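You operate a simulated robot arm through the tools that you are given. There is no shell and no other tool. Be economical: measure what you need, move in short steps, check, and stop when the job is done.

You are at the controls of a simulated two-armed robot. One attempt, no reset.

TASK
Put the wooden block on the orange bench top away on the yellow bench top. Fetch the teal bridge and set it on the green board. Put one of the cream felt pads from the yellow cabinet top on the small steel bench top. Turn the wall arm dial to 15 kg. Put two of the ribbed copper blocks from the bench top before the bins on the low shelf of the long steel bench. Close the wide grey drawer. Pick up the small teal box with one hand, pass it to the other hand and put it on the yellow bench top. Do these in any order. Set down upright: teal bridge, small teal box.

Only the result counts: the job must be done as asked and must still hold three seconds after the hand-in. Knocking over, shifting, dropping, spilling or breaking anything else fails it.

THE ROBOT
Two 7-joint arms with two-finger grippers on one trunk, on a base that drives. Base frame: it is fixed to the floor where the robot stands at the start and does not move with it; the origin is under the middle of the robot, x ahead of it, y to its left, z up; the surface under the hand at the start is at about z = 860. Units: mm, degrees, N and s.
The left shoulder is at the start at [50, 191, 1117], the right one opposite. With the tool pointing down near the work surface each hand reaches from about 220 to 740 mm from the robot's upright axis, wherever it stands, measured 20 degrees to its own side. Places, roughly: cream felt pad (4x2x5 cm) [-900, 4500, 1100]; green board (13x10x1 cm) [-800, 4800, 1100]; low shelf of the long steel bench [4200, -5600, 400]; ribbed copper block (6x3x3 cm) [4300, -4700, 900]; small steel bench top [-1500, 3300, 900]; small teal box (7x16x12 cm) [4200, -5100, 900]; teal bridge (5x10x8 cm) [-800, 4600, 1100]; wall arm dial [-2800, 4800, 1000]; wide grey drawer [4200, -4900, 700]; wooden block (3x5x10 cm) [600, 0, 900]; yellow bench top [1000, -4200, 900]. Payload 2.69 kg a hand.
The TCP of each hand is the grasp point between the finger pads, 20 mm short of the fingertips. In the tool frame z runs along the fingers and y along their closing line. Largest opening 100 mm; the body of the gripper starts 63 mm behind the TCP.
Orientation is that of the tool frame in the base frame, as a unit quaternion [x, y, z, w]. With the fingers straight down and closing along the base's y, the tool's x points along the base's -x, its y along +y and its z along -z.

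THE INTERFACE
- The arms move only by the tool servo_tool. It takes "left_commands", "right_commands" or both (then of equal length, played together; a hand with none holds still); each is a list of rows, each a list of 7 numbers: the shift along the tool's x, y, z in units of 500 mm (1.0 is 500 mm), then the turn, a rotation vector about the tool's x, y, z in units of 120 degrees (1.0 is 120 degrees), then the finger opening in mm, from 0 to 100. In form: [[x, y, z, ax, ay, az, hand], ...]. A call has 1 to 10 rows; each row is the pose to reach, as a shift and turn from the pose commanded when the call began, along the tool's axes at that moment. A call with a number of a shift or a turn outside -1 to 1 is refused whole. A row lasts 0.2 s, in which the tool goes at most 50 mm and 8.6 degrees; a call with a longer step from one row to the next is refused whole, and so is a gripper value outside its range. Where a pose cannot be reached the arm comes as near as it can. A force on the tool above 40 N (or 10 N above the force at the start of the call, whichever is more), or a blocked arm, ends the call early, and 0.2 s more pass. The fingers move at their own pace (about 153 mm/s each) and stop on an object; they squeeze with about 39 N. The grip force told is the motor's: it shows also when the fingers shut on nothing. Time passes only in rows, and 0.2 s behind the last, so rows that repeat a pose let the fingers close. It gives the time, the measured TCP pose, the force on the tool (base axes), the opening and the grip force at its end, in the units of the frame above (readings bear some noise), with the torque about the TCP (base axes, N m) and any sound that the robot's microphone picked up.
- Cameras (640 x 400 px; columns grow to the right, rows downward): "scene" is now at [145, -7.9, 1304.3]; the picture's right is [-0.04, -1.00, 0.00], its down [-0.49, 0.02, -0.87] and it looks along [0.87, -0.04, -0.49] (base axes); focal length 252 px, centre (320, 200). "left" rides on the left gripper at [70, 19, -99] in its tool frame; the picture's right is [-0.26, 0.97, 0.00], its down [-0.75, -0.20, -0.63] and it looks along [-0.61, -0.16, 0.78] (tool axes); focal length 230 px, centre (320, 200). "right" rides on the right gripper at [70, -19, -99] in its tool frame; the picture's right is [0.26, 0.97, 0.00], its down [-0.75, 0.20, -0.63] and it looks along [-0.61, 0.16, 0.78] (tool axes); focal length 230 px, centre (320, 200). There is no depth. A picture from a camera that has moved, and an enlarged one, comes with that camera's place and axes in the base frame and with its lens. The place of the scene camera against the robot may be out by one fixed shift of up to 25 mm in any direction.
- grab_frame(camera): a new picture of that camera. It takes no simulated time.
- lift_body(by): slides the trunk up (or, below 0, down) by that many mm; the arms and the scene camera ride with it, the base frame stays. It gives what a move gives, with no picture.
- roll_base(legs): drives the robot by 1 to 6 legs, each [ahead, left, turn to the left] in mm, mm and degrees, along the robot's own axes; the way and the turn of a leg run together, so that a leg with both is an arc; at most 1500 mm and 180 degrees a leg. The arms and the cameras ride along, it lands a little off, and it stops where it bumps. It gives what a move gives.
- head_to(pan, tilt): turns the head with the scene camera to pan (to the left, within 80 degrees either way) and tilt (down, from -29 to 69), counted from straight ahead of the robot. It gives what a move gives.
- inspect(camera, box): a new picture of the part [left, top, right, bottom] of that camera's present view, enlarged. It takes no simulated time.
- close_job(): hands the job in; it is judged then, once.

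Work in short steps. Places have to be worked out from the pictures, the camera data and where the tool is seen: move nearer, look again, correct. Check each grasp and each placing, and mend what went wrong. You have 217 turns and 228 pictures in all, those below and enlarged ones among them. Open the grippers and draw the arms clear of the work before you hand the job in, unless the task says otherwise.

The tools are called after ">>>" as a command line: name --argument value ..., lists and objects as JSON in quotes. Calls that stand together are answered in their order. servo_tool: Moves the arms, as the interface text tells. Its arguments: {"type":"object","properties":{"left_commands":{"type":"array"},"right_commands":{"type":"array"}},"required":[]} The other tools are called the same way: lift_body (by) slides the trunk up or down; roll_base (legs) drives the base; head_to (pan, tilt) turns the head that bears the scene camera; grab_frame (camera) takes a picture; inspect (camera, box) takes an enlarged picture of a part of a camera's view; close_job () hands the job in.

At the start:

```text
time_s: 0.0
left_ee_pos: [454.4, 215.8, 1124.4]
left_tool_rot: [-0.001, 1.0, 0.0, 0.0]
left_force: [0.2, 0.7, 0.2]
left_wrist_torque: [0.02, 0.01, 0.01]
left_grip_width: 99.9
left_gripper_force: 0.1
right_ee_pos: [422.8, -139.8, 1155.2]
right_tool_rot: [0.0, 1.0, 0.0, 0.0]
right_force: [0.0, -0.2, -0.5]
right_wrist_torque: [0.0, -0.01, 0.02]
right_grip_width: 99.9
right_gripper_force: 0.0
trunk travel left (down, up): [-175.0, 148.0]
robot x, y, heading: [-2.4, -0.8, 0.1]
head pan, tilt: [-2.3, 29.1]
```

scene: 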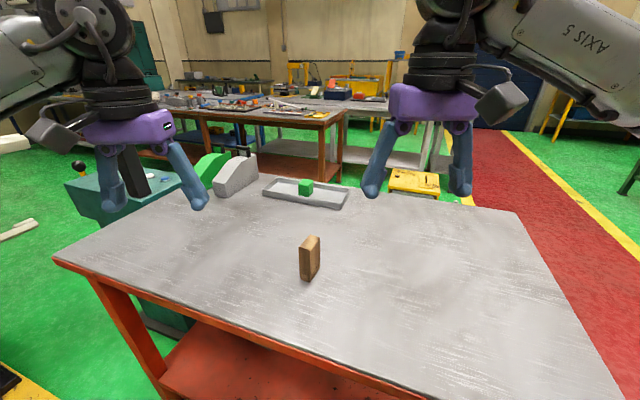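
right: 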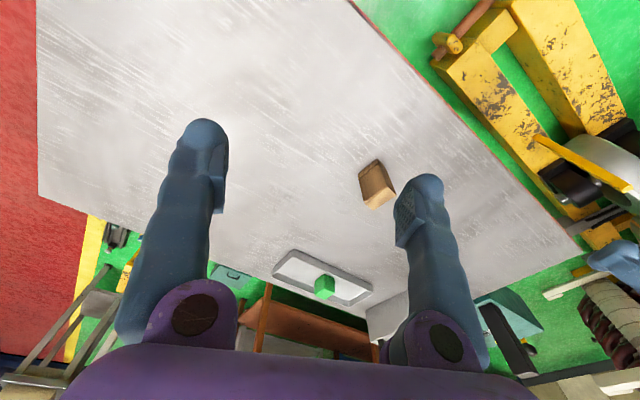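
left: 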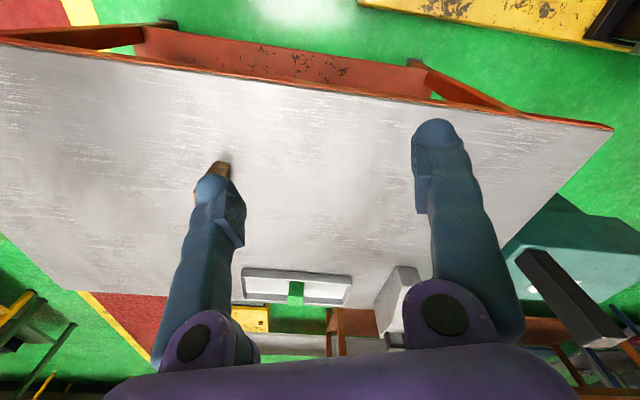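

The block stands near [563, -4], on a surface at z about 860. I'll enlarge it to see how it is turned.

>>> inspect --camera "scene" --box '[270, 220, 350, 290]'

>>> inspect --camera "right" --box '[340, 140, 420, 220]'

```text
5.71 times, centred on (310, 255) of scene
camera zoom: at [145.0, -7.9, 1304.3], right [-0.04, -1.0, 0.0], down [-0.49, 0.02, -0.87], along [0.87, -0.04, -0.49], focal length 1442 px, centre (377, -114)
```

zoom: 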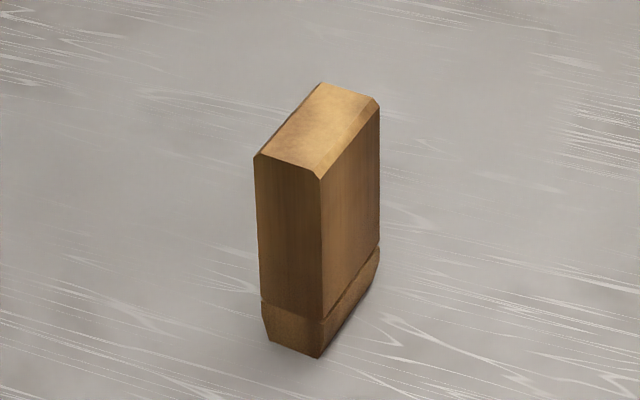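

```text
5.00 times, centred on (380, 180) of right
camera zoom: at [351.6, -159.4, 1253.4], right [-0.26, 0.97, 0.0], down [0.75, 0.2, 0.63], along [0.61, 0.16, -0.78], focal length 1150 px, centre (20, 300)
```

zoom: 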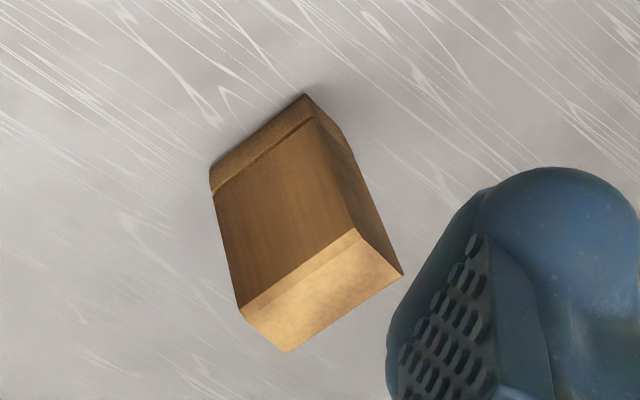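

The right wrist camera puts the block's top at about (552, -5), and its narrow faces call for a yaw of about -30°. I'll bring the right hand above it, turned 30° about the tool z.

>>> servo_tool --right_commands '[[-0.052, 0.054, 0.046, 0, 0, 0.05, 100], [-0.103, 0.108, 0.092, 0, 0, 0.1, 100], [-0.155, 0.162, 0.138, 0, 0, 0.15, 100], [-0.206, 0.216, 0.184, 0, 0, 0.2, 100], [-0.258, 0.27, 0.23, 0, 0, 0.25, 100]]'

>>> grab_frame --camera "right"

>>> grab_frame --camera "scene"

```text
time_s: 1.2
left_ee_pos: [454.1, 217.2, 1124.3]
left_tool_rot: [-0.001, 1.0, -0.001, 0.0]
left_force: [0.5, -0.4, 0.2]
left_wrist_torque: [-0.02, 0.0, 0.0]
left_grip_width: 99.9
left_gripper_force: 0.1
right_ee_pos: [556.1, -3.6, 1039.2]
right_tool_rot: [0.26, 0.966, 0.001, -0.001]
right_force: [0.0, 0.7, 0.2]
right_wrist_torque: [0.0, 0.01, -0.02]
right_grip_width: 99.7
right_gripper_force: 0.0
trunk travel left (down, up): [-175.0, 148.0]
robot x, y, heading: [0.0, 1.3, 0.2]
head pan, tilt: [-2.3, 29.1]
```

```text
222 pictures are left
camera right: at [484.1, 14.9, 1137.5], right [0.26, 0.96, 0.0], down [0.75, -0.2, 0.63], along [0.61, -0.17, -0.78], focal length 230 px, centre (320, 200)
```

right: 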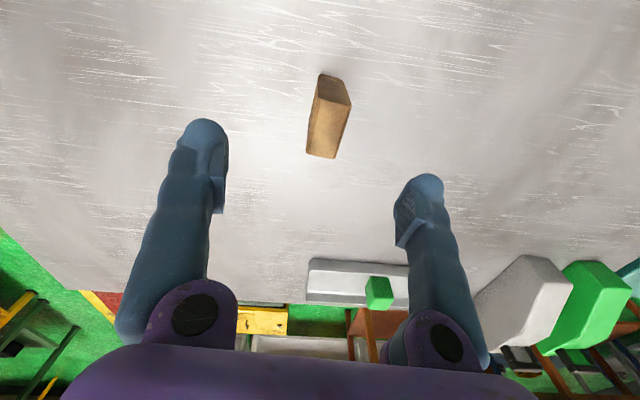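

```text
221 pictures are left
camera scene: at [145.5, -7.0, 1304.2], right [-0.04, -1.0, 0.0], down [-0.49, 0.02, -0.87], along [0.87, -0.04, -0.49], focal length 252 px, centre (320, 200)
```

scene: 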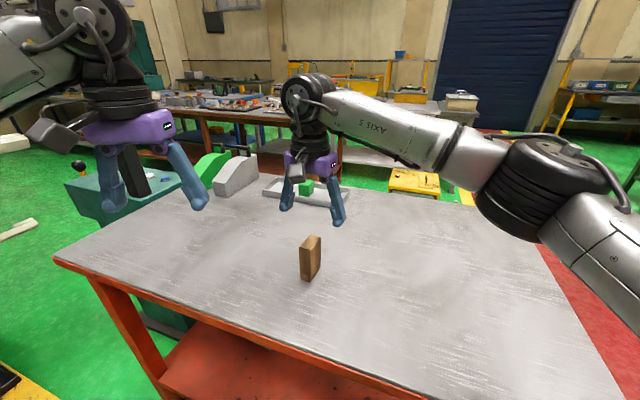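

The block appears behind the fingers in this view. I'll enlarge it for a fresh estimate.

>>> inspect --camera "right" --box '[280, 65, 376, 165]'

```text
4.00 times, centred on (328, 115) of right
camera zoom: at [484.1, 14.9, 1137.5], right [0.26, 0.96, 0.0], down [0.75, -0.2, 0.63], along [0.61, -0.17, -0.78], focal length 920 px, centre (288, 540)
```

zoom: 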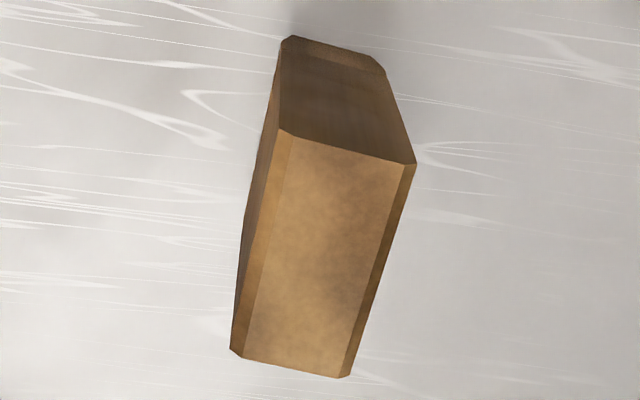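

Top centre is at (555.7, 0.3) and the yaw fits. I'll descend to z of about 925 and close.

>>> servo_tool --right_commands '[[0.005, 0.006, 0.076, 0, 0, 0, 100], [0.005, 0.006, 0.152, 0, 0, 0, 100], [0.005, 0.006, 0.228, 0, 0, 0, 100], [0.005, 0.006, 0.228, 0, 0, 0, 0], [0.005, 0.006, 0.228, 0, 0, 0, 0], [0.005, 0.006, 0.228, 0, 0, 0, 0], [0.005, 0.006, 0.148, 0, 0, 0, 0], [0.005, 0.006, 0.068, 0, 0, 0, 0], [0.005, 0.006, -0.012, 0, 0, 0, 0]]'

>>> grab_frame --camera "right"

```text
time_s: 3.2
left_ee_pos: [454.6, 215.7, 1124.4]
left_tool_rot: [-0.001, 1.0, -0.001, 0.0]
left_force: [0.3, 0.1, -0.1]
left_wrist_torque: [0.01, -0.05, -0.03]
left_grip_width: 100.0
left_gripper_force: 0.1
right_ee_pos: [550.2, -3.9, 1045.9]
right_tool_rot: [0.259, 0.966, 0.0, 0.0]
right_force: [0.2, 0.4, -1.0]
right_wrist_torque: [0.01, 0.01, 0.01]
right_grip_width: 27.1
right_gripper_force: 38.6
trunk travel left (down, up): [-175.0, 148.0]
robot x, y, heading: [-4.4, -2.1, -0.1]
head pan, tilt: [-2.3, 29.1]
```

```text
219 pictures are left
camera right: at [479.9, 14.1, 1144.0], right [0.26, 0.97, 0.0], down [0.75, -0.2, 0.63], along [0.61, -0.16, -0.78], focal length 230 px, centre (320, 200)
```

right: 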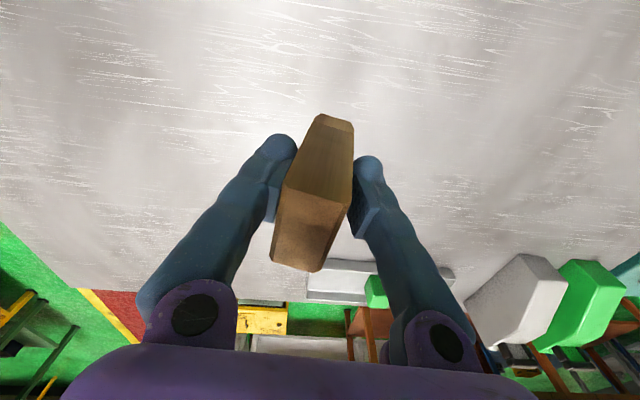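

The block is held (27 mm opening). Next I look around with the head to plan the drive.

>>> head_to --pan -75 --tilt 15

>>> grab_frame --camera "scene"

>>> head_to --pan 75 --tilt 15

>>> grab_frame --camera "scene"

```text
time_s: 4.7
left_ee_pos: [453.9, 215.8, 1123.8]
left_tool_rot: [0.0, 1.0, 0.001, 0.001]
left_force: [0.3, 0.8, -0.6]
left_wrist_torque: [0.01, 0.07, 0.02]
left_grip_width: 99.9
left_gripper_force: 0.1
right_ee_pos: [551.7, -4.4, 1045.8]
right_tool_rot: [0.259, 0.966, 0.0, 0.0]
right_force: [-0.4, -0.2, -0.1]
right_wrist_torque: [0.0, -0.01, 0.02]
right_grip_width: 26.8
right_gripper_force: 39.4
trunk travel left (down, up): [-175.0, 148.0]
robot x, y, heading: [0.3, 3.6, 0.0]
head pan, tilt: [-75.0, 15.0]
```

```text
218 pictures are left
camera scene: at [78.6, -94.5, 1327.0], right [-0.97, -0.26, 0.0], down [-0.07, 0.25, -0.97], along [0.25, -0.93, -0.26], focal length 252 px, centre (320, 200)
```

scene: 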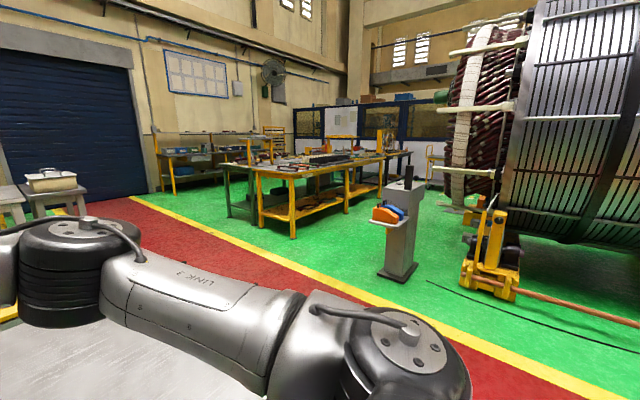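

```text
time_s: 7.0
left_ee_pos: [455.0, 215.5, 1124.9]
left_tool_rot: [-0.001, 1.0, 0.0, 0.001]
left_force: [0.8, 0.3, 0.5]
left_wrist_torque: [0.01, 0.02, 0.0]
left_grip_width: 99.8
left_gripper_force: 0.1
right_ee_pos: [551.8, -5.6, 1045.9]
right_tool_rot: [0.258, 0.966, 0.0, 0.0]
right_force: [-0.3, 0.6, -1.2]
right_wrist_torque: [-0.01, 0.02, -0.01]
right_grip_width: 26.7
right_gripper_force: 38.7
trunk travel left (down, up): [-175.0, 148.0]
robot x, y, heading: [-1.8, -1.0, -0.1]
head pan, tilt: [75.0, 15.0]
```

```text
217 pictures are left
camera scene: at [78.6, 85.9, 1327.0], right [0.97, -0.26, 0.0], down [-0.07, -0.25, -0.97], along [0.25, 0.93, -0.26], focal length 252 px, centre (320, 200)
```

scene: 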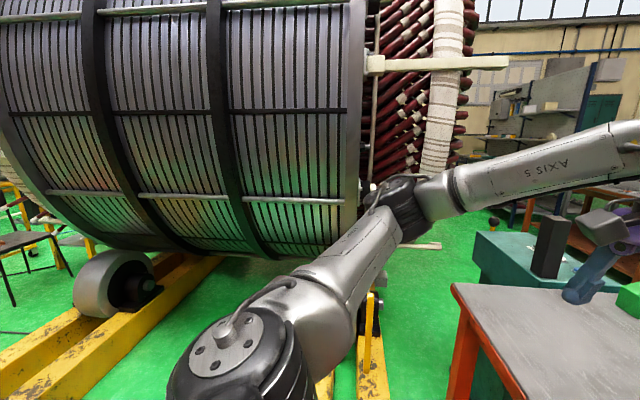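

The yellow bench stands at front right, and a grey pedestal near (-117, -2450) must be avoided. I'll raise the trunk a little, back off, turn right 72° and drive ahead 1000.

>>> roll_base --legs '[[-300, 0, 0], [0, 0, -72], [1000, 0, 0]]'

>>> head_to --pan 0 --tilt 20

>>> grab_frame --camera "scene"

```text
time_s: 16.9
left_ee_pos: [375.1, -1298.9, 1124.5]
left_tool_rot: [0.581, 0.814, 0.0, 0.0]
left_force: [0.0, -0.6, -0.7]
left_wrist_torque: [0.01, 0.01, -0.01]
left_grip_width: 99.7
left_gripper_force: 0.0
right_ee_pos: [198.0, -1462.3, 1045.7]
right_tool_rot: [0.772, 0.635, 0.001, 0.0]
right_force: [0.1, -0.1, -1.0]
right_wrist_torque: [0.0, 0.03, 0.0]
right_grip_width: 26.8
right_gripper_force: 38.5
trunk travel left (down, up): [-175.0, 148.0]
robot x, y, heading: [23.8, -939.9, -71.2]
head pan, tilt: [75.0, 15.0]
```

```text
time_s: 18.3
left_ee_pos: [374.0, -1299.8, 1123.5]
left_tool_rot: [0.58, 0.815, 0.0, -0.001]
left_force: [-1.2, 0.3, -0.4]
left_wrist_torque: [-0.01, 0.0, 0.02]
left_grip_width: 99.9
left_gripper_force: 0.1
right_ee_pos: [199.0, -1463.4, 1045.0]
right_tool_rot: [0.772, 0.636, 0.0, 0.001]
right_force: [0.5, 0.5, -0.3]
right_wrist_torque: [0.0, 0.02, 0.0]
right_grip_width: 26.6
right_gripper_force: 39.3
trunk travel left (down, up): [-175.0, 148.0]
robot x, y, heading: [24.4, -940.7, -71.2]
head pan, tilt: [0.0, 20.0]
```

```text
216 pictures are left
camera scene: at [80.6, -1070.0, 1318.8], right [-0.95, -0.33, 0.0], down [-0.11, 0.32, -0.94], along [0.31, -0.89, -0.34], focal length 252 px, centre (320, 200)
```

scene: 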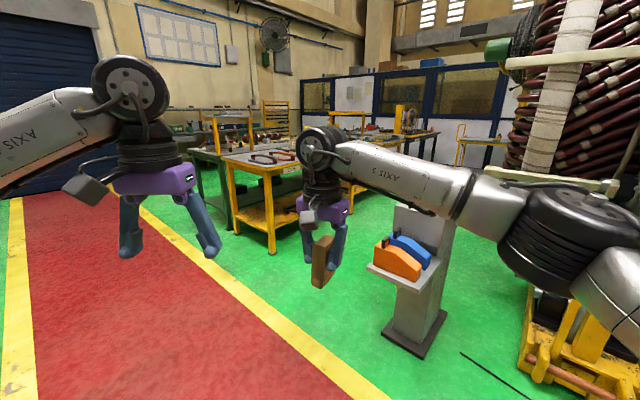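

The way passes between the pedestal and the bench corner. I'll route by (850, -2050) and then to (380, -3200).

>>> roll_base --legs '[[0, 0, 18], [1384, 0, 0], [0, 0, -59], [1242, 0, 0]]'

>>> head_to --pan 50 --tilt 22

>>> grab_frame --camera "scene"

```text
time_s: 34.7
left_ee_pos: [423.5, -3729.4, 1124.2]
left_tool_rot: [0.822, 0.569, 0.0, 0.0]
left_force: [0.4, -0.8, -0.1]
left_wrist_torque: [0.03, 0.03, 0.05]
left_grip_width: 99.9
left_gripper_force: 0.0
right_ee_pos: [183.8, -3742.4, 1044.4]
right_tool_rot: [0.942, 0.335, 0.0, -0.001]
right_force: [0.6, -0.7, 0.1]
right_wrist_torque: [0.01, 0.0, 0.01]
right_grip_width: 26.5
right_gripper_force: 39.4
trunk travel left (down, up): [-175.0, 148.0]
robot x, y, heading: [380.2, -3225.8, -111.2]
head pan, tilt: [0.0, 20.0]
```

```text
time_s: 35.9
left_ee_pos: [425.5, -3729.8, 1124.6]
left_tool_rot: [0.823, 0.568, 0.0, 0.0]
left_force: [0.6, -0.1, 0.9]
left_wrist_torque: [-0.03, -0.02, -0.02]
left_grip_width: 100.1
left_gripper_force: 0.0
right_ee_pos: [185.3, -3742.2, 1045.3]
right_tool_rot: [0.942, 0.335, 0.0, 0.0]
right_force: [-0.2, -0.3, -1.9]
right_wrist_torque: [0.01, -0.02, 0.0]
right_grip_width: 26.4
right_gripper_force: 39.1
trunk travel left (down, up): [-175.0, 148.0]
robot x, y, heading: [387.5, -3229.8, -110.8]
head pan, tilt: [50.0, 22.0]
```

```text
215 pictures are left
camera scene: at [429.7, -3350.9, 1315.6], right [-0.87, -0.49, 0.0], down [-0.18, 0.33, -0.93], along [0.45, -0.81, -0.37], focal length 252 px, centre (320, 200)
```

scene: 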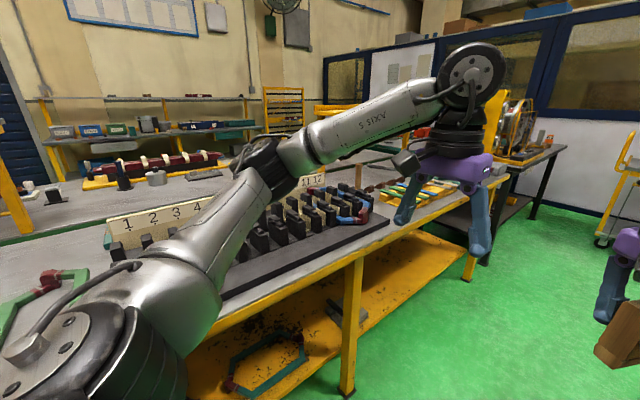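

The bench is cluttered, so I need a better view. I'll raise the trunk, turn to face the bench and look with the head tilted down.

>>> lift_body --by 140

>>> roll_base --legs '[[0, 0, 88]]'

>>> head_to --pan -30 --tilt 30

>>> grab_frame --camera "scene"

```text
time_s: 37.5
left_ee_pos: [423.8, -3729.2, 1263.9]
left_tool_rot: [0.823, 0.569, 0.0, 0.0]
left_force: [-0.5, -0.3, -0.4]
left_wrist_torque: [-0.04, 0.0, 0.02]
left_grip_width: 100.1
left_gripper_force: 0.0
right_ee_pos: [184.0, -3742.7, 1186.2]
right_tool_rot: [0.942, 0.335, -0.001, 0.001]
right_force: [0.2, 0.8, -1.3]
right_wrist_torque: [0.02, -0.02, -0.03]
right_grip_width: 26.7
right_gripper_force: 39.2
trunk travel left (down, up): [-315.0, 8.0]
robot x, y, heading: [384.1, -3226.9, -110.7]
head pan, tilt: [50.0, 22.0]
```

```text
time_s: 41.7
left_ee_pos: [886.5, -3195.9, 1264.4]
left_tool_rot: [0.187, 0.982, -0.001, 0.001]
left_force: [0.1, 0.9, -0.6]
left_wrist_torque: [0.01, -0.01, 0.01]
left_grip_width: 100.3
left_gripper_force: 0.0
right_ee_pos: [895.8, -3434.5, 1185.8]
right_tool_rot: [0.435, 0.9, 0.0, 0.0]
right_force: [-0.2, -0.7, -0.3]
right_wrist_torque: [0.0, 0.01, 0.06]
right_grip_width: 26.3
right_gripper_force: 38.7
trunk travel left (down, up): [-315.0, 8.0]
robot x, y, heading: [385.5, -3229.9, -21.9]
head pan, tilt: [50.0, 22.0]
```

```text
time_s: 43.2
left_ee_pos: [886.2, -3194.0, 1262.9]
left_tool_rot: [0.188, 0.982, -0.001, -0.001]
left_force: [-0.3, -0.2, 0.3]
left_wrist_torque: [0.01, 0.02, -0.01]
left_grip_width: 100.1
left_gripper_force: 0.0
right_ee_pos: [896.5, -3435.5, 1185.0]
right_tool_rot: [0.436, 0.9, 0.0, 0.0]
right_force: [-0.1, 0.1, -0.2]
right_wrist_torque: [-0.03, -0.01, 0.01]
right_grip_width: 26.7
right_gripper_force: 39.3
trunk travel left (down, up): [-315.0, 8.0]
robot x, y, heading: [382.3, -3227.2, -21.3]
head pan, tilt: [-30.0, 30.0]
```

```text
214 pictures are left
camera scene: at [492.2, -3318.0, 1442.8], right [-0.78, -0.62, 0.0], down [-0.31, 0.39, -0.87], along [0.54, -0.68, -0.5], focal length 252 px, centre (320, 200)
```

scene: 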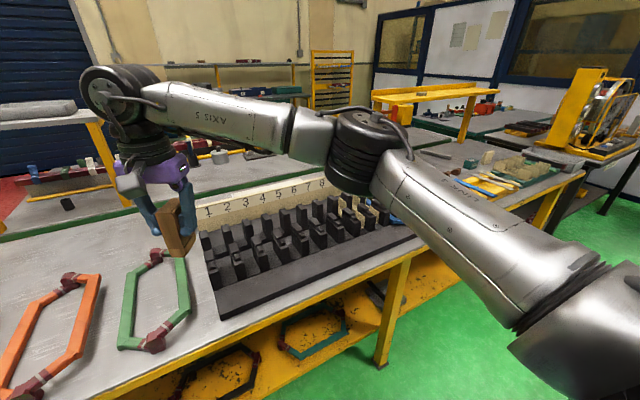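

The free area lies to the right of the black tray. I'll strafe right 750 and look again.

>>> roll_base --legs '[[0, -750, 0]]'

>>> head_to --pan 5 --tilt 32

>>> grab_frame --camera "scene"

>>> grab_frame --camera "right"

```text
time_s: 50.1
left_ee_pos: [617.3, -3877.0, 1263.5]
left_tool_rot: [0.182, 0.983, 0.0, 0.0]
left_force: [-0.5, 0.5, -0.5]
left_wrist_torque: [-0.01, 0.02, -0.03]
left_grip_width: 100.2
left_gripper_force: 0.1
right_ee_pos: [629.0, -4116.4, 1185.1]
right_tool_rot: [0.431, 0.902, 0.0, 0.0]
right_force: [0.7, -0.2, -0.5]
right_wrist_torque: [0.0, 0.01, 0.02]
right_grip_width: 26.5
right_gripper_force: 39.1
trunk travel left (down, up): [-315.0, 8.0]
robot x, y, heading: [114.7, -3915.8, -21.5]
head pan, tilt: [-30.0, 30.0]
```

```text
time_s: 51.1
left_ee_pos: [617.8, -3876.3, 1264.4]
left_tool_rot: [0.183, 0.983, -0.001, 0.0]
left_force: [0.1, -0.2, 0.0]
left_wrist_torque: [0.03, 0.02, -0.03]
left_grip_width: 99.8
left_gripper_force: 0.2
right_ee_pos: [630.4, -4117.3, 1185.6]
right_tool_rot: [0.431, 0.902, 0.001, 0.0]
right_force: [-0.5, -0.3, -1.3]
right_wrist_torque: [0.01, 0.03, 0.03]
right_grip_width: 26.4
right_gripper_force: 39.4
trunk travel left (down, up): [-315.0, 8.0]
robot x, y, heading: [114.8, -3917.5, -21.0]
head pan, tilt: [5.0, 32.0]
```

```text
213 pictures are left
camera scene: at [254.0, -3958.3, 1439.6], right [-0.28, -0.96, 0.0], down [-0.51, 0.15, -0.85], along [0.81, -0.24, -0.53], focal length 252 px, centre (320, 200)
```

scene: 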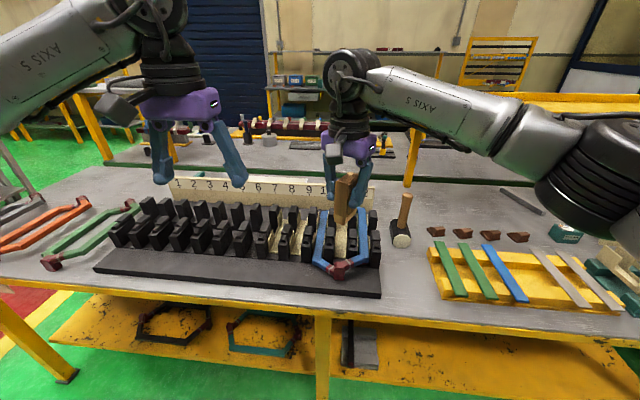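

```text
212 pictures are left
camera right: at [569.8, -4074.8, 1283.3], right [0.59, 0.81, 0.0], down [0.63, -0.46, 0.63], along [0.51, -0.37, -0.78], focal length 230 px, centre (320, 200)
```

right: 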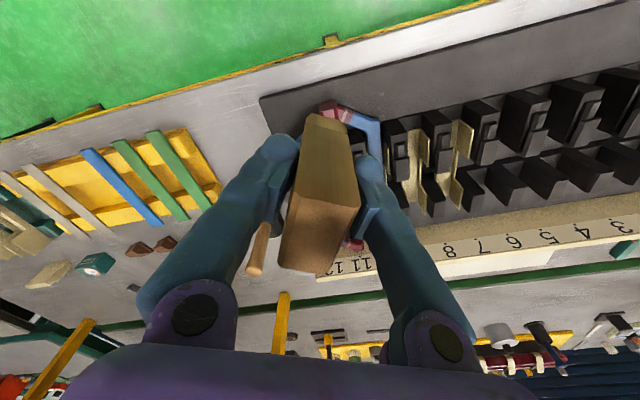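

The clear strip between the black rack's end and the yellow tray, about (661, -4346), suits the block. I'll roll in 150 mm first.

>>> roll_base --legs '[[150, 0, 0]]'

```text
time_s: 52.5
left_ee_pos: [758.3, -3931.8, 1263.1]
left_tool_rot: [0.183, 0.983, -0.001, 0.0]
left_force: [-0.1, -0.3, 0.1]
left_wrist_torque: [0.01, -0.01, 0.01]
left_grip_width: 100.2
left_gripper_force: 0.0
right_ee_pos: [768.8, -4172.0, 1185.0]
right_tool_rot: [0.432, 0.902, 0.0, 0.001]
right_force: [1.1, -0.7, -1.3]
right_wrist_torque: [0.02, 0.04, -0.01]
right_grip_width: 26.8
right_gripper_force: 39.8
trunk travel left (down, up): [-315.0, 8.0]
robot x, y, heading: [251.3, -3970.4, -21.2]
head pan, tilt: [5.0, 32.0]
```

I move the right hand over the chosen spot, keeping its height.

>>> servo_tool --right_commands '[[-0.027, -0.077, 0, 0, 0, 0, 0], [-0.054, -0.154, 0, 0, 0, 0, 0], [-0.082, -0.231, 0, 0, 0, 0, 0], [-0.109, -0.308, 0, 0, 0, 0, 0], [-0.136, -0.386, 0, 0, 0, 0, 0], [-0.136, -0.386, 0, 0, 0, 0, 0]]'

>>> grab_frame --camera "right"

>>> grab_frame --camera "scene"

```text
time_s: 53.9
left_ee_pos: [757.1, -3930.5, 1264.0]
left_tool_rot: [0.184, 0.983, -0.001, -0.001]
left_force: [0.6, -0.5, -0.2]
left_wrist_torque: [-0.02, 0.02, 0.01]
left_grip_width: 100.1
left_gripper_force: 0.2
right_ee_pos: [659.5, -4345.0, 1183.9]
right_tool_rot: [0.432, 0.902, 0.0, 0.0]
right_force: [0.4, 0.3, -0.9]
right_wrist_torque: [0.0, 0.06, -0.02]
right_grip_width: 26.5
right_gripper_force: 39.2
trunk travel left (down, up): [-315.0, 8.0]
robot x, y, heading: [254.0, -3970.4, -21.5]
head pan, tilt: [5.0, 32.0]
```

```text
211 pictures are left
camera right: at [599.8, -4304.0, 1282.3], right [0.59, 0.81, 0.0], down [0.63, -0.46, 0.63], along [0.51, -0.37, -0.78], focal length 230 px, centre (320, 200)
```

right: 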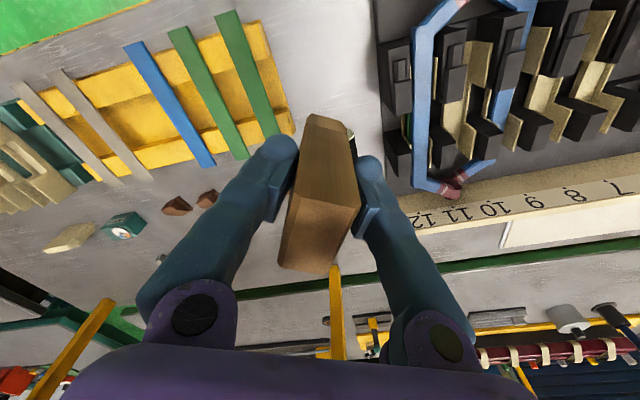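

```text
210 pictures are left
camera scene: at [393.7, -4011.5, 1439.6], right [-0.28, -0.96, 0.0], down [-0.51, 0.15, -0.85], along [0.81, -0.24, -0.53], focal length 252 px, centre (320, 200)
```

scene: 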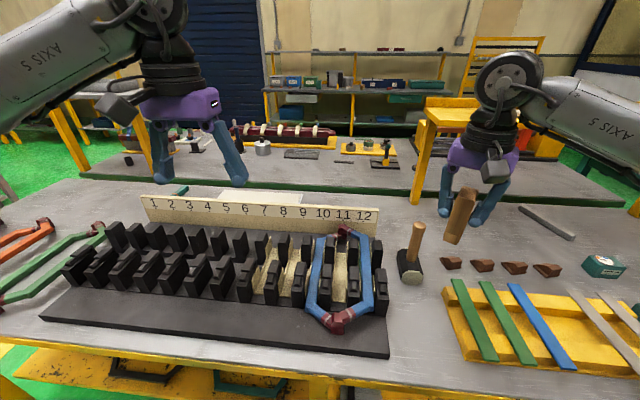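

The drop point lies midway in the gap, with the mallet about 115 mm beyond. I'll shift 15 mm toward me and lower the trunk 140.

>>> servo_tool --right_commands '[[0.027, -0.014, 0, 0, 0, 0, 0], [0.027, -0.014, 0, 0, 0, 0, 0]]'

>>> lift_body --by -140

>>> grab_frame --camera "scene"

>>> grab_frame --camera "right"

```text
time_s: 54.5
left_ee_pos: [756.0, -3931.3, 1265.2]
left_tool_rot: [0.183, 0.983, -0.001, 0.0]
left_force: [0.0, 0.4, 1.2]
left_wrist_torque: [0.0, 0.0, 0.0]
left_grip_width: 100.1
left_gripper_force: 0.0
right_ee_pos: [644.8, -4340.2, 1184.3]
right_tool_rot: [0.431, 0.902, 0.0, 0.001]
right_force: [-0.4, -0.7, -1.9]
right_wrist_torque: [0.03, 0.02, 0.01]
right_grip_width: 26.3
right_gripper_force: 39.0
trunk travel left (down, up): [-315.0, 8.0]
robot x, y, heading: [256.8, -3967.8, -20.9]
head pan, tilt: [5.0, 32.0]
```

```text
time_s: 56.2
left_ee_pos: [756.2, -3931.8, 1125.1]
left_tool_rot: [0.184, 0.983, -0.002, -0.001]
left_force: [0.4, -0.2, 0.3]
left_wrist_torque: [-0.02, -0.01, -0.01]
left_grip_width: 100.0
left_gripper_force: 0.0
right_ee_pos: [645.5, -4339.4, 1045.3]
right_tool_rot: [0.432, 0.902, 0.0, 0.0]
right_force: [0.1, -0.8, -0.7]
right_wrist_torque: [0.03, 0.0, -0.01]
right_grip_width: 26.7
right_gripper_force: 38.9
trunk travel left (down, up): [-175.0, 148.0]
robot x, y, heading: [255.4, -3969.2, -21.3]
head pan, tilt: [5.0, 32.0]
```

```text
209 pictures are left
camera scene: at [393.0, -4012.3, 1299.7], right [-0.28, -0.96, 0.0], down [-0.51, 0.15, -0.85], along [0.81, -0.24, -0.53], focal length 252 px, centre (320, 200)
```

scene: 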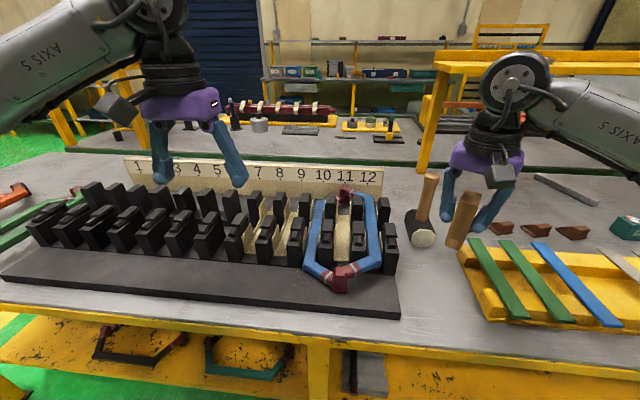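

```text
208 pictures are left
camera right: at [585.6, -4297.7, 1142.9], right [0.59, 0.81, 0.0], down [0.63, -0.46, 0.63], along [0.51, -0.37, -0.78], focal length 230 px, centre (320, 200)
```

right: 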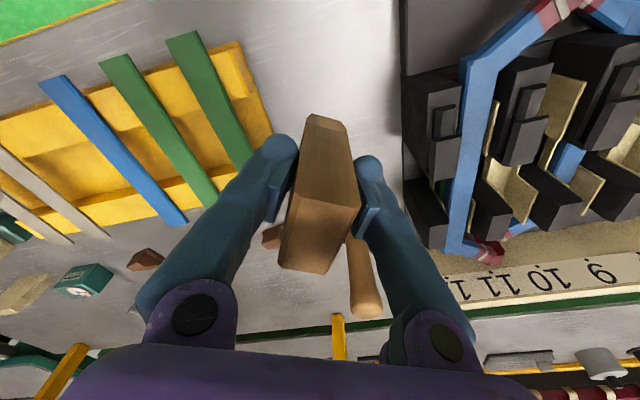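

The mallet handle is about 170 mm off, so it is clear. I'll descend to z 935, then creep down to contact.

>>> servo_tool --right_commands '[[0, 0, 0.075, 0, 0, 0, 0], [0, 0, 0.15, 0, 0, 0, 0], [0, 0, 0.215, 0, 0, 0, 0], [0, 0, 0.225, 0, 0, 0, 0], [0, 0, 0.233, 0, 0, 0, 0], [0, 0, 0.239, 0, 0, 0, 0], [0, 0, 0.245, 0, 0, 0, 0], [0, 0, 0.251, 0, 0, 0, 0], [0, 0, 0.257, 0, 0, 0, 0]]'

>>> grab_frame --camera "right"

```text
time_s: 58.2
left_ee_pos: [754.8, -3931.5, 1126.1]
left_tool_rot: [0.184, 0.983, -0.001, 0.001]
left_force: [0.4, -0.7, -0.2]
left_wrist_torque: [0.07, 0.01, -0.03]
left_grip_width: 100.1
left_gripper_force: 0.2
right_ee_pos: [646.5, -4339.5, 925.0]
right_tool_rot: [0.432, 0.902, 0.004, 0.007]
right_force: [-4.7, 1.8, 16.8]
right_wrist_torque: [0.24, 0.46, 0.04]
right_grip_width: 26.6
right_gripper_force: 39.2
trunk travel left (down, up): [-175.0, 148.0]
robot x, y, heading: [258.4, -3967.9, -21.2]
head pan, tilt: [5.0, 32.0]
stopped in row 9 (right hand): the force on the tool passed its limit at 40 N (the readings are from after the stop); the commanded pose is now the measured one
```

```text
207 pictures are left
camera right: at [585.5, -4297.7, 1021.2], right [0.59, 0.81, 0.01], down [0.62, -0.46, 0.64], along [0.52, -0.37, -0.77], focal length 230 px, centre (320, 200)
```

right: 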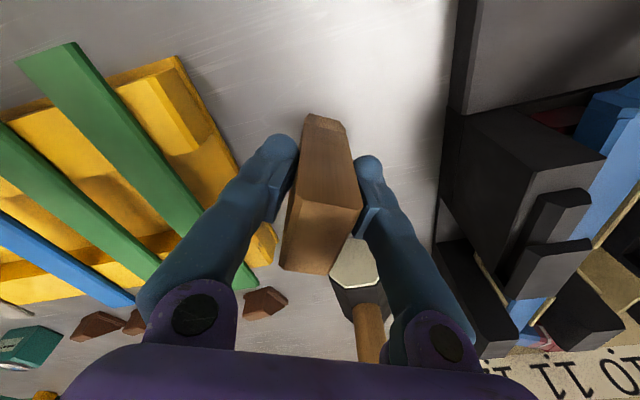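

Contact came at z 925, so this bench top is also at 860. I'll open modestly and rise straight up.

>>> servo_tool --right_commands '[[0, 0, 0, 0, 0, 0, 44], [0, 0, 0, 0, 0, 0, 44], [0, 0, -0.06, 0, 0, 0, 44], [0, 0, -0.15, 0, 0, 0, 44], [0, 0, -0.24, 0, 0, 0, 44], [0, 0, -0.32, 0, 0, 0, 44]]'

>>> grab_frame --camera "right"

>>> head_to --pan -20 --tilt 32

>>> grab_frame --camera "scene"

```text
time_s: 59.6
left_ee_pos: [756.6, -3930.8, 1123.8]
left_tool_rot: [0.183, 0.983, -0.002, 0.001]
left_force: [-0.7, 0.4, 0.2]
left_wrist_torque: [-0.02, -0.04, 0.01]
left_grip_width: 99.9
left_gripper_force: 0.0
right_ee_pos: [644.4, -4339.4, 1080.3]
right_tool_rot: [0.433, 0.901, 0.004, 0.007]
right_force: [0.1, 1.1, -0.7]
right_wrist_torque: [-0.03, 0.01, -0.01]
right_grip_width: 44.0
right_gripper_force: 0.0
trunk travel left (down, up): [-175.0, 148.0]
robot x, y, heading: [256.9, -3966.4, -21.3]
head pan, tilt: [5.0, 32.0]
```

```text
206 pictures are left
camera right: at [584.3, -4297.4, 1177.4], right [0.59, 0.81, 0.01], down [0.62, -0.46, 0.64], along [0.52, -0.37, -0.77], focal length 230 px, centre (320, 200)
```

right: 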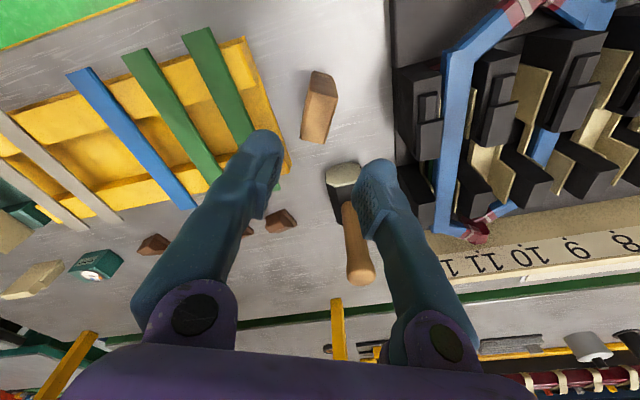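

```text
time_s: 60.5
left_ee_pos: [756.2, -3932.3, 1125.1]
left_tool_rot: [0.183, 0.983, -0.001, -0.001]
left_force: [0.3, -0.9, 0.3]
left_wrist_torque: [0.0, -0.01, -0.02]
left_grip_width: 100.1
left_gripper_force: 0.1
right_ee_pos: [645.0, -4339.9, 1079.8]
right_tool_rot: [0.433, 0.901, 0.003, 0.005]
right_force: [0.5, 0.7, 1.0]
right_wrist_torque: [0.0, 0.02, 0.01]
right_grip_width: 44.0
right_gripper_force: 0.0
trunk travel left (down, up): [-175.0, 148.0]
robot x, y, heading: [255.9, -3970.0, -21.1]
head pan, tilt: [-20.0, 32.0]
```

```text
205 pictures are left
camera scene: at [374.5, -4046.3, 1299.6], right [-0.66, -0.75, 0.0], down [-0.4, 0.35, -0.85], along [0.64, -0.56, -0.53], focal length 252 px, centre (320, 200)
```

scene: 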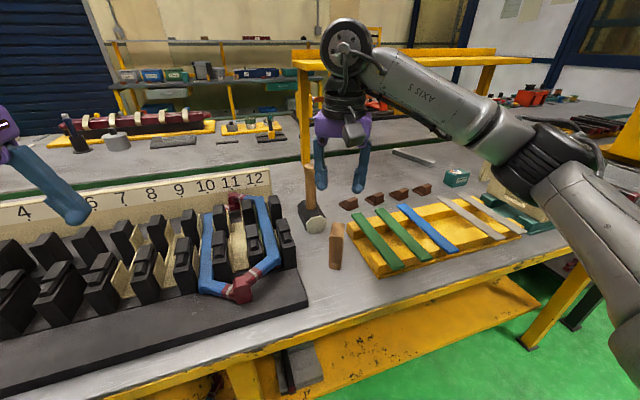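

The block stands well. Next is the wall bench: I'll back off 200, turn left to face north along the bench, drive past its end and look.

>>> roll_base --legs '[[-200, 0, 0], [0, 0, 88.5], [1025, 0, 0], [1025, 0, 0], [0, 0, -90]]'

>>> head_to --pan 0 --tilt 20

>>> grab_frame --camera "scene"

```text
time_s: 79.4
left_ee_pos: [1338.0, -2003.9, 1124.6]
left_tool_rot: [0.193, 0.981, 0.0, 0.0]
left_force: [-0.5, 0.4, -0.8]
left_wrist_torque: [0.01, -0.02, 0.0]
left_grip_width: 99.9
left_gripper_force: 0.1
right_ee_pos: [1216.6, -2409.2, 1078.8]
right_tool_rot: [0.443, 0.897, 0.003, 0.006]
right_force: [-0.3, -0.3, -0.6]
right_wrist_torque: [0.01, -0.03, 0.01]
right_grip_width: 44.0
right_gripper_force: 0.1
trunk travel left (down, up): [-175.0, 148.0]
robot x, y, heading: [836.4, -2032.6, -22.6]
head pan, tilt: [-20.0, 32.0]
```

```text
time_s: 80.2
left_ee_pos: [1337.3, -2003.5, 1125.1]
left_tool_rot: [0.194, 0.981, -0.001, -0.001]
left_force: [-0.7, 0.2, -0.7]
left_wrist_torque: [-0.02, 0.03, 0.01]
left_grip_width: 100.2
left_gripper_force: 0.2
right_ee_pos: [1217.3, -2408.8, 1078.3]
right_tool_rot: [0.442, 0.897, 0.002, 0.005]
right_force: [0.9, -0.5, -0.2]
right_wrist_torque: [0.0, 0.0, 0.0]
right_grip_width: 44.0
right_gripper_force: 0.1
trunk travel left (down, up): [-175.0, 148.0]
robot x, y, heading: [831.6, -2031.9, -22.4]
head pan, tilt: [0.0, 20.0]
```

```text
204 pictures are left
camera scene: at [972.7, -2084.5, 1318.8], right [-0.38, -0.92, 0.0], down [-0.32, 0.13, -0.94], along [0.87, -0.36, -0.34], focal length 252 px, centre (320, 200)
```

scene: 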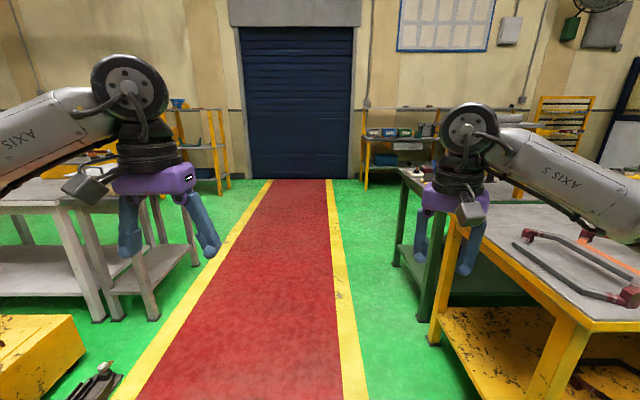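

The lane ahead is clear, and the bench with the bins is beyond at the wall on the right. I'll drive 3100 mm along the lane.

>>> roll_base --legs '[[1050, 0, 0], [1050, 0, 0], [1000, 0, 0]]'

>>> head_to --pan -45 --tilt 22

>>> grab_frame --camera "scene"

```text
time_s: 95.3
left_ee_pos: [4183.1, -3187.4, 1124.5]
left_tool_rot: [0.197, 0.98, -0.002, 0.0]
left_force: [0.1, -0.1, 0.4]
left_wrist_torque: [-0.02, 0.0, 0.0]
left_grip_width: 100.1
left_gripper_force: 0.0
right_ee_pos: [4061.1, -3592.4, 1080.5]
right_tool_rot: [0.444, 0.896, 0.003, 0.005]
right_force: [-0.8, -0.2, 0.6]
right_wrist_torque: [0.02, 0.0, 0.01]
right_grip_width: 44.2
right_gripper_force: 0.0
trunk travel left (down, up): [-175.0, 148.0]
robot x, y, heading: [3678.0, -3213.2, -22.7]
head pan, tilt: [0.0, 20.0]
```

```text
time_s: 96.5
left_ee_pos: [4182.5, -3187.9, 1124.5]
left_tool_rot: [0.197, 0.98, -0.001, -0.001]
left_force: [-1.1, 0.3, -0.7]
left_wrist_torque: [-0.01, 0.01, -0.01]
left_grip_width: 100.2
left_gripper_force: 0.0
right_ee_pos: [4060.6, -3592.0, 1079.5]
right_tool_rot: [0.444, 0.896, 0.004, 0.005]
right_force: [-0.6, 0.6, 0.1]
right_wrist_torque: [0.03, -0.01, 0.01]
right_grip_width: 44.2
right_gripper_force: 0.1
trunk travel left (down, up): [-175.0, 148.0]
robot x, y, heading: [3677.7, -3214.4, -22.6]
head pan, tilt: [-45.0, 22.0]
```

```text
203 pictures are left
camera scene: at [3766.9, -3316.1, 1315.6], right [-0.93, -0.38, 0.0], down [-0.14, 0.35, -0.93], along [0.35, -0.86, -0.37], focal length 252 px, centre (320, 200)
```

scene: 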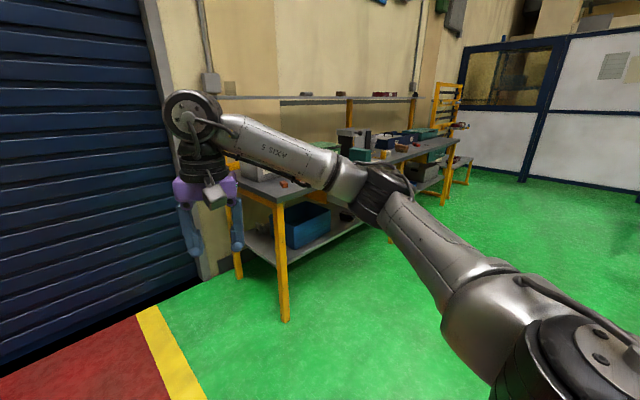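

The wall bench's front runs at about 2.1 m ahead in my row. I'll strafe right 1450 to face its middle and look.

>>> roll_base --legs '[[0, -1400, 0], [400, 0, 0]]'

>>> head_to --pan 0 --tilt 25

>>> grab_frame --camera "scene"

```text
time_s: 111.1
left_ee_pos: [4012.5, -4633.3, 1123.1]
left_tool_rot: [0.19, 0.982, -0.001, -0.001]
left_force: [-0.3, -0.3, -0.1]
left_wrist_torque: [0.0, -0.01, 0.0]
left_grip_width: 99.9
left_gripper_force: 0.1
right_ee_pos: [3895.2, -5038.8, 1079.7]
right_tool_rot: [0.44, 0.898, 0.003, 0.006]
right_force: [-0.4, 0.3, 0.1]
right_wrist_torque: [0.02, -0.03, 0.0]
right_grip_width: 44.1
right_gripper_force: 0.0
trunk travel left (down, up): [-175.0, 148.0]
robot x, y, heading: [3509.0, -4663.4, -22.0]
head pan, tilt: [-45.0, 22.0]
```

```text
time_s: 112.2
left_ee_pos: [4012.1, -4632.6, 1124.6]
left_tool_rot: [0.191, 0.982, 0.0, 0.0]
left_force: [0.1, -0.2, 1.0]
left_wrist_torque: [0.0, 0.03, 0.02]
left_grip_width: 100.3
left_gripper_force: 0.2
right_ee_pos: [3895.6, -5039.1, 1079.7]
right_tool_rot: [0.44, 0.898, 0.004, 0.006]
right_force: [0.0, 0.4, -0.3]
right_wrist_torque: [-0.01, -0.03, -0.01]
right_grip_width: 44.1
right_gripper_force: 0.2
trunk travel left (down, up): [-175.0, 148.0]
robot x, y, heading: [3509.1, -4663.5, -22.3]
head pan, tilt: [0.0, 25.0]
```

```text
202 pictures are left
camera scene: at [3647.4, -4716.2, 1310.8], right [-0.38, -0.93, 0.0], down [-0.39, 0.16, -0.91], along [0.84, -0.34, -0.42], focal length 252 px, centre (320, 200)
```

scene: 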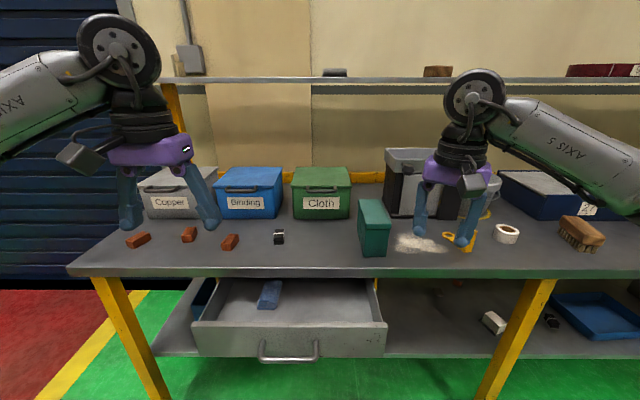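

I see everything here: copper-coloured blocks before the bins, the teal box, the open drawer and the low shelf. I'll zoom in on the blocks.

>>> inspect --camera "scene" --box '[110, 210, 310, 270]'

>>> inspect --camera "scene" --box '[180, 270, 640, 400]'

```text
3.20 times, centred on (210, 240) of scene
camera zoom: at [3647.4, -4716.2, 1310.8], right [-0.38, -0.93, 0.0], down [-0.39, 0.16, -0.91], along [0.84, -0.34, -0.42], focal length 807 px, centre (672, 72)
```

zoom: 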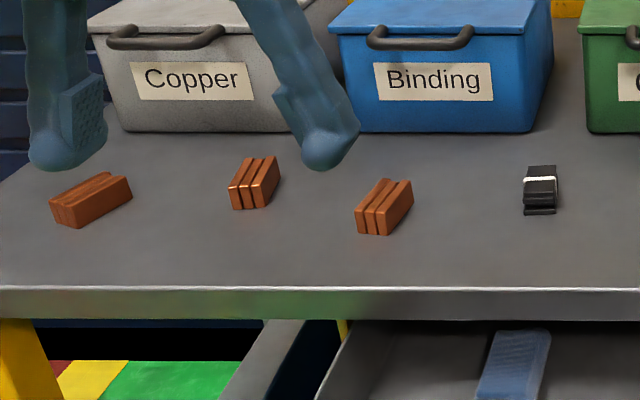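

```text
1.39 times, centred on (410, 335) of scene
camera zoom: at [3647.4, -4716.2, 1310.8], right [-0.38, -0.93, 0.0], down [-0.39, 0.16, -0.91], along [0.84, -0.34, -0.42], focal length 351 px, centre (195, 12)
```

zoom: 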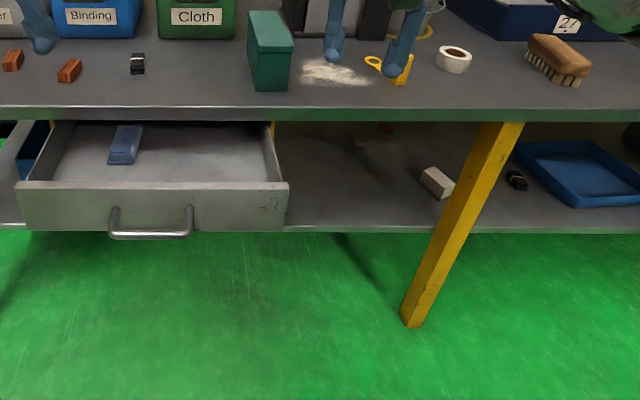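

Three copper blocks lie there and the drawer juts out. I'll close the drawer first: the left hand goes down in front of the bench, pitched forward 65°, fingers shut, left of the handle.

>>> servo_tool --left_commands '[[0, 0, 0.085, 0, -0.054, 0, 0], [0, 0, 0.17, 0, -0.108, 0, 0], [0, 0, 0.255, 0, -0.162, 0, 0], [0, 0, 0.34, 0, -0.216, 0, 0], [0, 0, 0.425, 0, -0.27, 0, 0], [0, 0, 0.51, 0, -0.324, 0, 0], [0, 0, 0.595, 0, -0.378, 0, 0], [0, 0, 0.68, 0, -0.432, 0, 0], [0, 0, 0.765, 0, -0.486, 0, 0], [0, 0, 0.846, 0, -0.54, 0, 0]]'

>>> grab_frame --camera "left"

>>> head_to --pan 15 --tilt 40

>>> grab_frame --camera "scene"

```text
time_s: 114.4
left_ee_pos: [4012.6, -4635.2, 828.7]
left_tool_rot: [0.176, 0.906, -0.075, 0.379]
left_force: [-0.7, -0.4, -0.3]
left_wrist_torque: [-0.01, 0.01, -0.02]
left_grip_width: 0.0
left_gripper_force: 29.4
left hand out of reach, approached as far as the arm can: row 8, 9, 10
right_ee_pos: [3895.9, -5038.2, 1080.7]
right_tool_rot: [0.438, 0.899, 0.003, 0.005]
right_force: [-0.2, -0.2, -0.5]
right_wrist_torque: [-0.03, 0.01, 0.01]
right_grip_width: 44.0
right_gripper_force: 0.0
trunk travel left (down, up): [-175.0, 148.0]
robot x, y, heading: [3511.0, -4663.2, -21.9]
head pan, tilt: [0.0, 25.0]
```

```text
199 pictures are left
camera left: at [3909.7, -4573.6, 849.4], right [0.53, 0.83, 0.18], down [0.0, -0.21, 0.98], along [0.85, -0.52, -0.11], focal length 230 px, centre (320, 200)
```

left: 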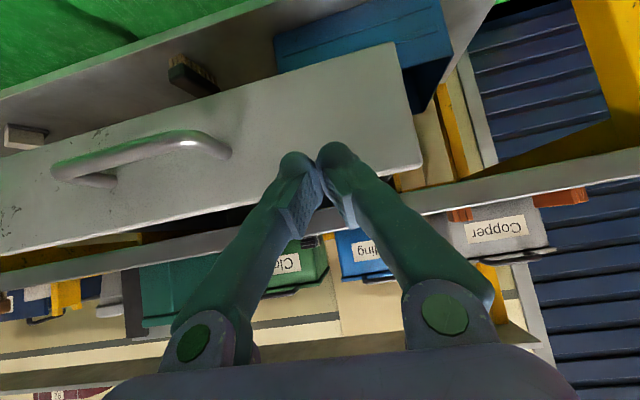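

```text
time_s: 115.2
left_ee_pos: [4013.3, -4635.3, 829.5]
left_tool_rot: [0.175, 0.906, -0.074, 0.378]
left_force: [-0.3, 0.1, -0.1]
left_wrist_torque: [0.01, 0.0, 0.0]
left_grip_width: 0.1
left_gripper_force: 29.3
right_ee_pos: [3894.7, -5038.8, 1079.9]
right_tool_rot: [0.44, 0.898, 0.003, 0.006]
right_force: [0.3, -0.8, 0.8]
right_wrist_torque: [0.04, 0.02, 0.01]
right_grip_width: 44.1
right_gripper_force: 0.1
trunk travel left (down, up): [-175.0, 148.0]
robot x, y, heading: [3510.8, -4664.2, -22.1]
head pan, tilt: [15.0, 40.0]
```

```text
198 pictures are left
camera scene: at [3646.4, -4692.0, 1287.5], right [-0.12, -0.99, 0.0], down [-0.64, 0.08, -0.77], along [0.76, -0.09, -0.64], focal length 252 px, centre (320, 200)
```

scene: 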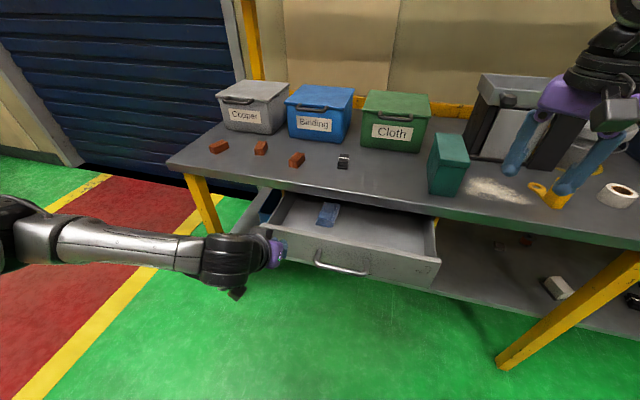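

The left hand is correctly pitched, just short of its downward reach at z 829. I'll lower the trunk 125 to get it to panel height.

>>> lift_body --by -125

>>> grab_frame --camera "left"

>>> grab_frame --camera "scene"

```text
time_s: 116.7
left_ee_pos: [4013.3, -4634.8, 704.9]
left_tool_rot: [0.176, 0.906, -0.074, 0.379]
left_force: [-0.2, 0.5, 0.0]
left_wrist_torque: [0.04, 0.0, 0.01]
left_grip_width: 0.0
left_gripper_force: 29.5
right_ee_pos: [3894.9, -5037.9, 954.9]
right_tool_rot: [0.439, 0.898, 0.003, 0.005]
right_force: [0.0, 0.4, 0.2]
right_wrist_torque: [-0.02, 0.0, 0.03]
right_grip_width: 44.0
right_gripper_force: 0.0
trunk travel left (down, up): [-50.0, 273.0]
robot x, y, heading: [3509.0, -4662.3, -22.1]
head pan, tilt: [15.0, 40.0]
```

```text
197 pictures are left
camera left: at [3909.6, -4573.6, 724.6], right [0.53, 0.83, 0.18], down [0.0, -0.21, 0.98], along [0.85, -0.52, -0.11], focal length 230 px, centre (320, 200)
```

left: 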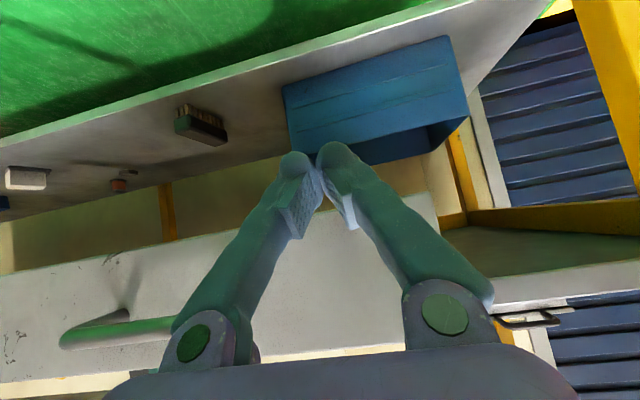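

```text
196 pictures are left
camera scene: at [3646.3, -4691.9, 1162.5], right [-0.12, -0.99, 0.0], down [-0.64, 0.08, -0.77], along [0.76, -0.09, -0.64], focal length 252 px, centre (320, 200)
```

scene: 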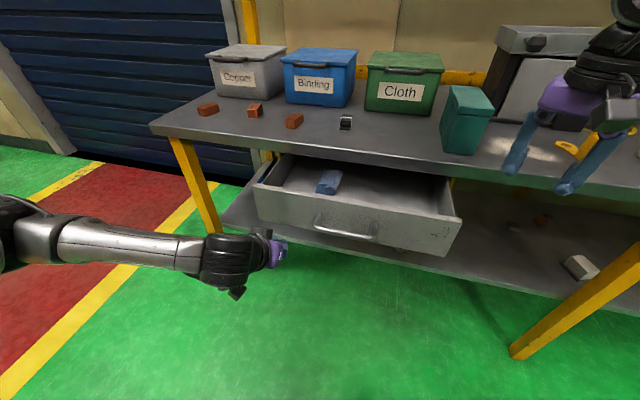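

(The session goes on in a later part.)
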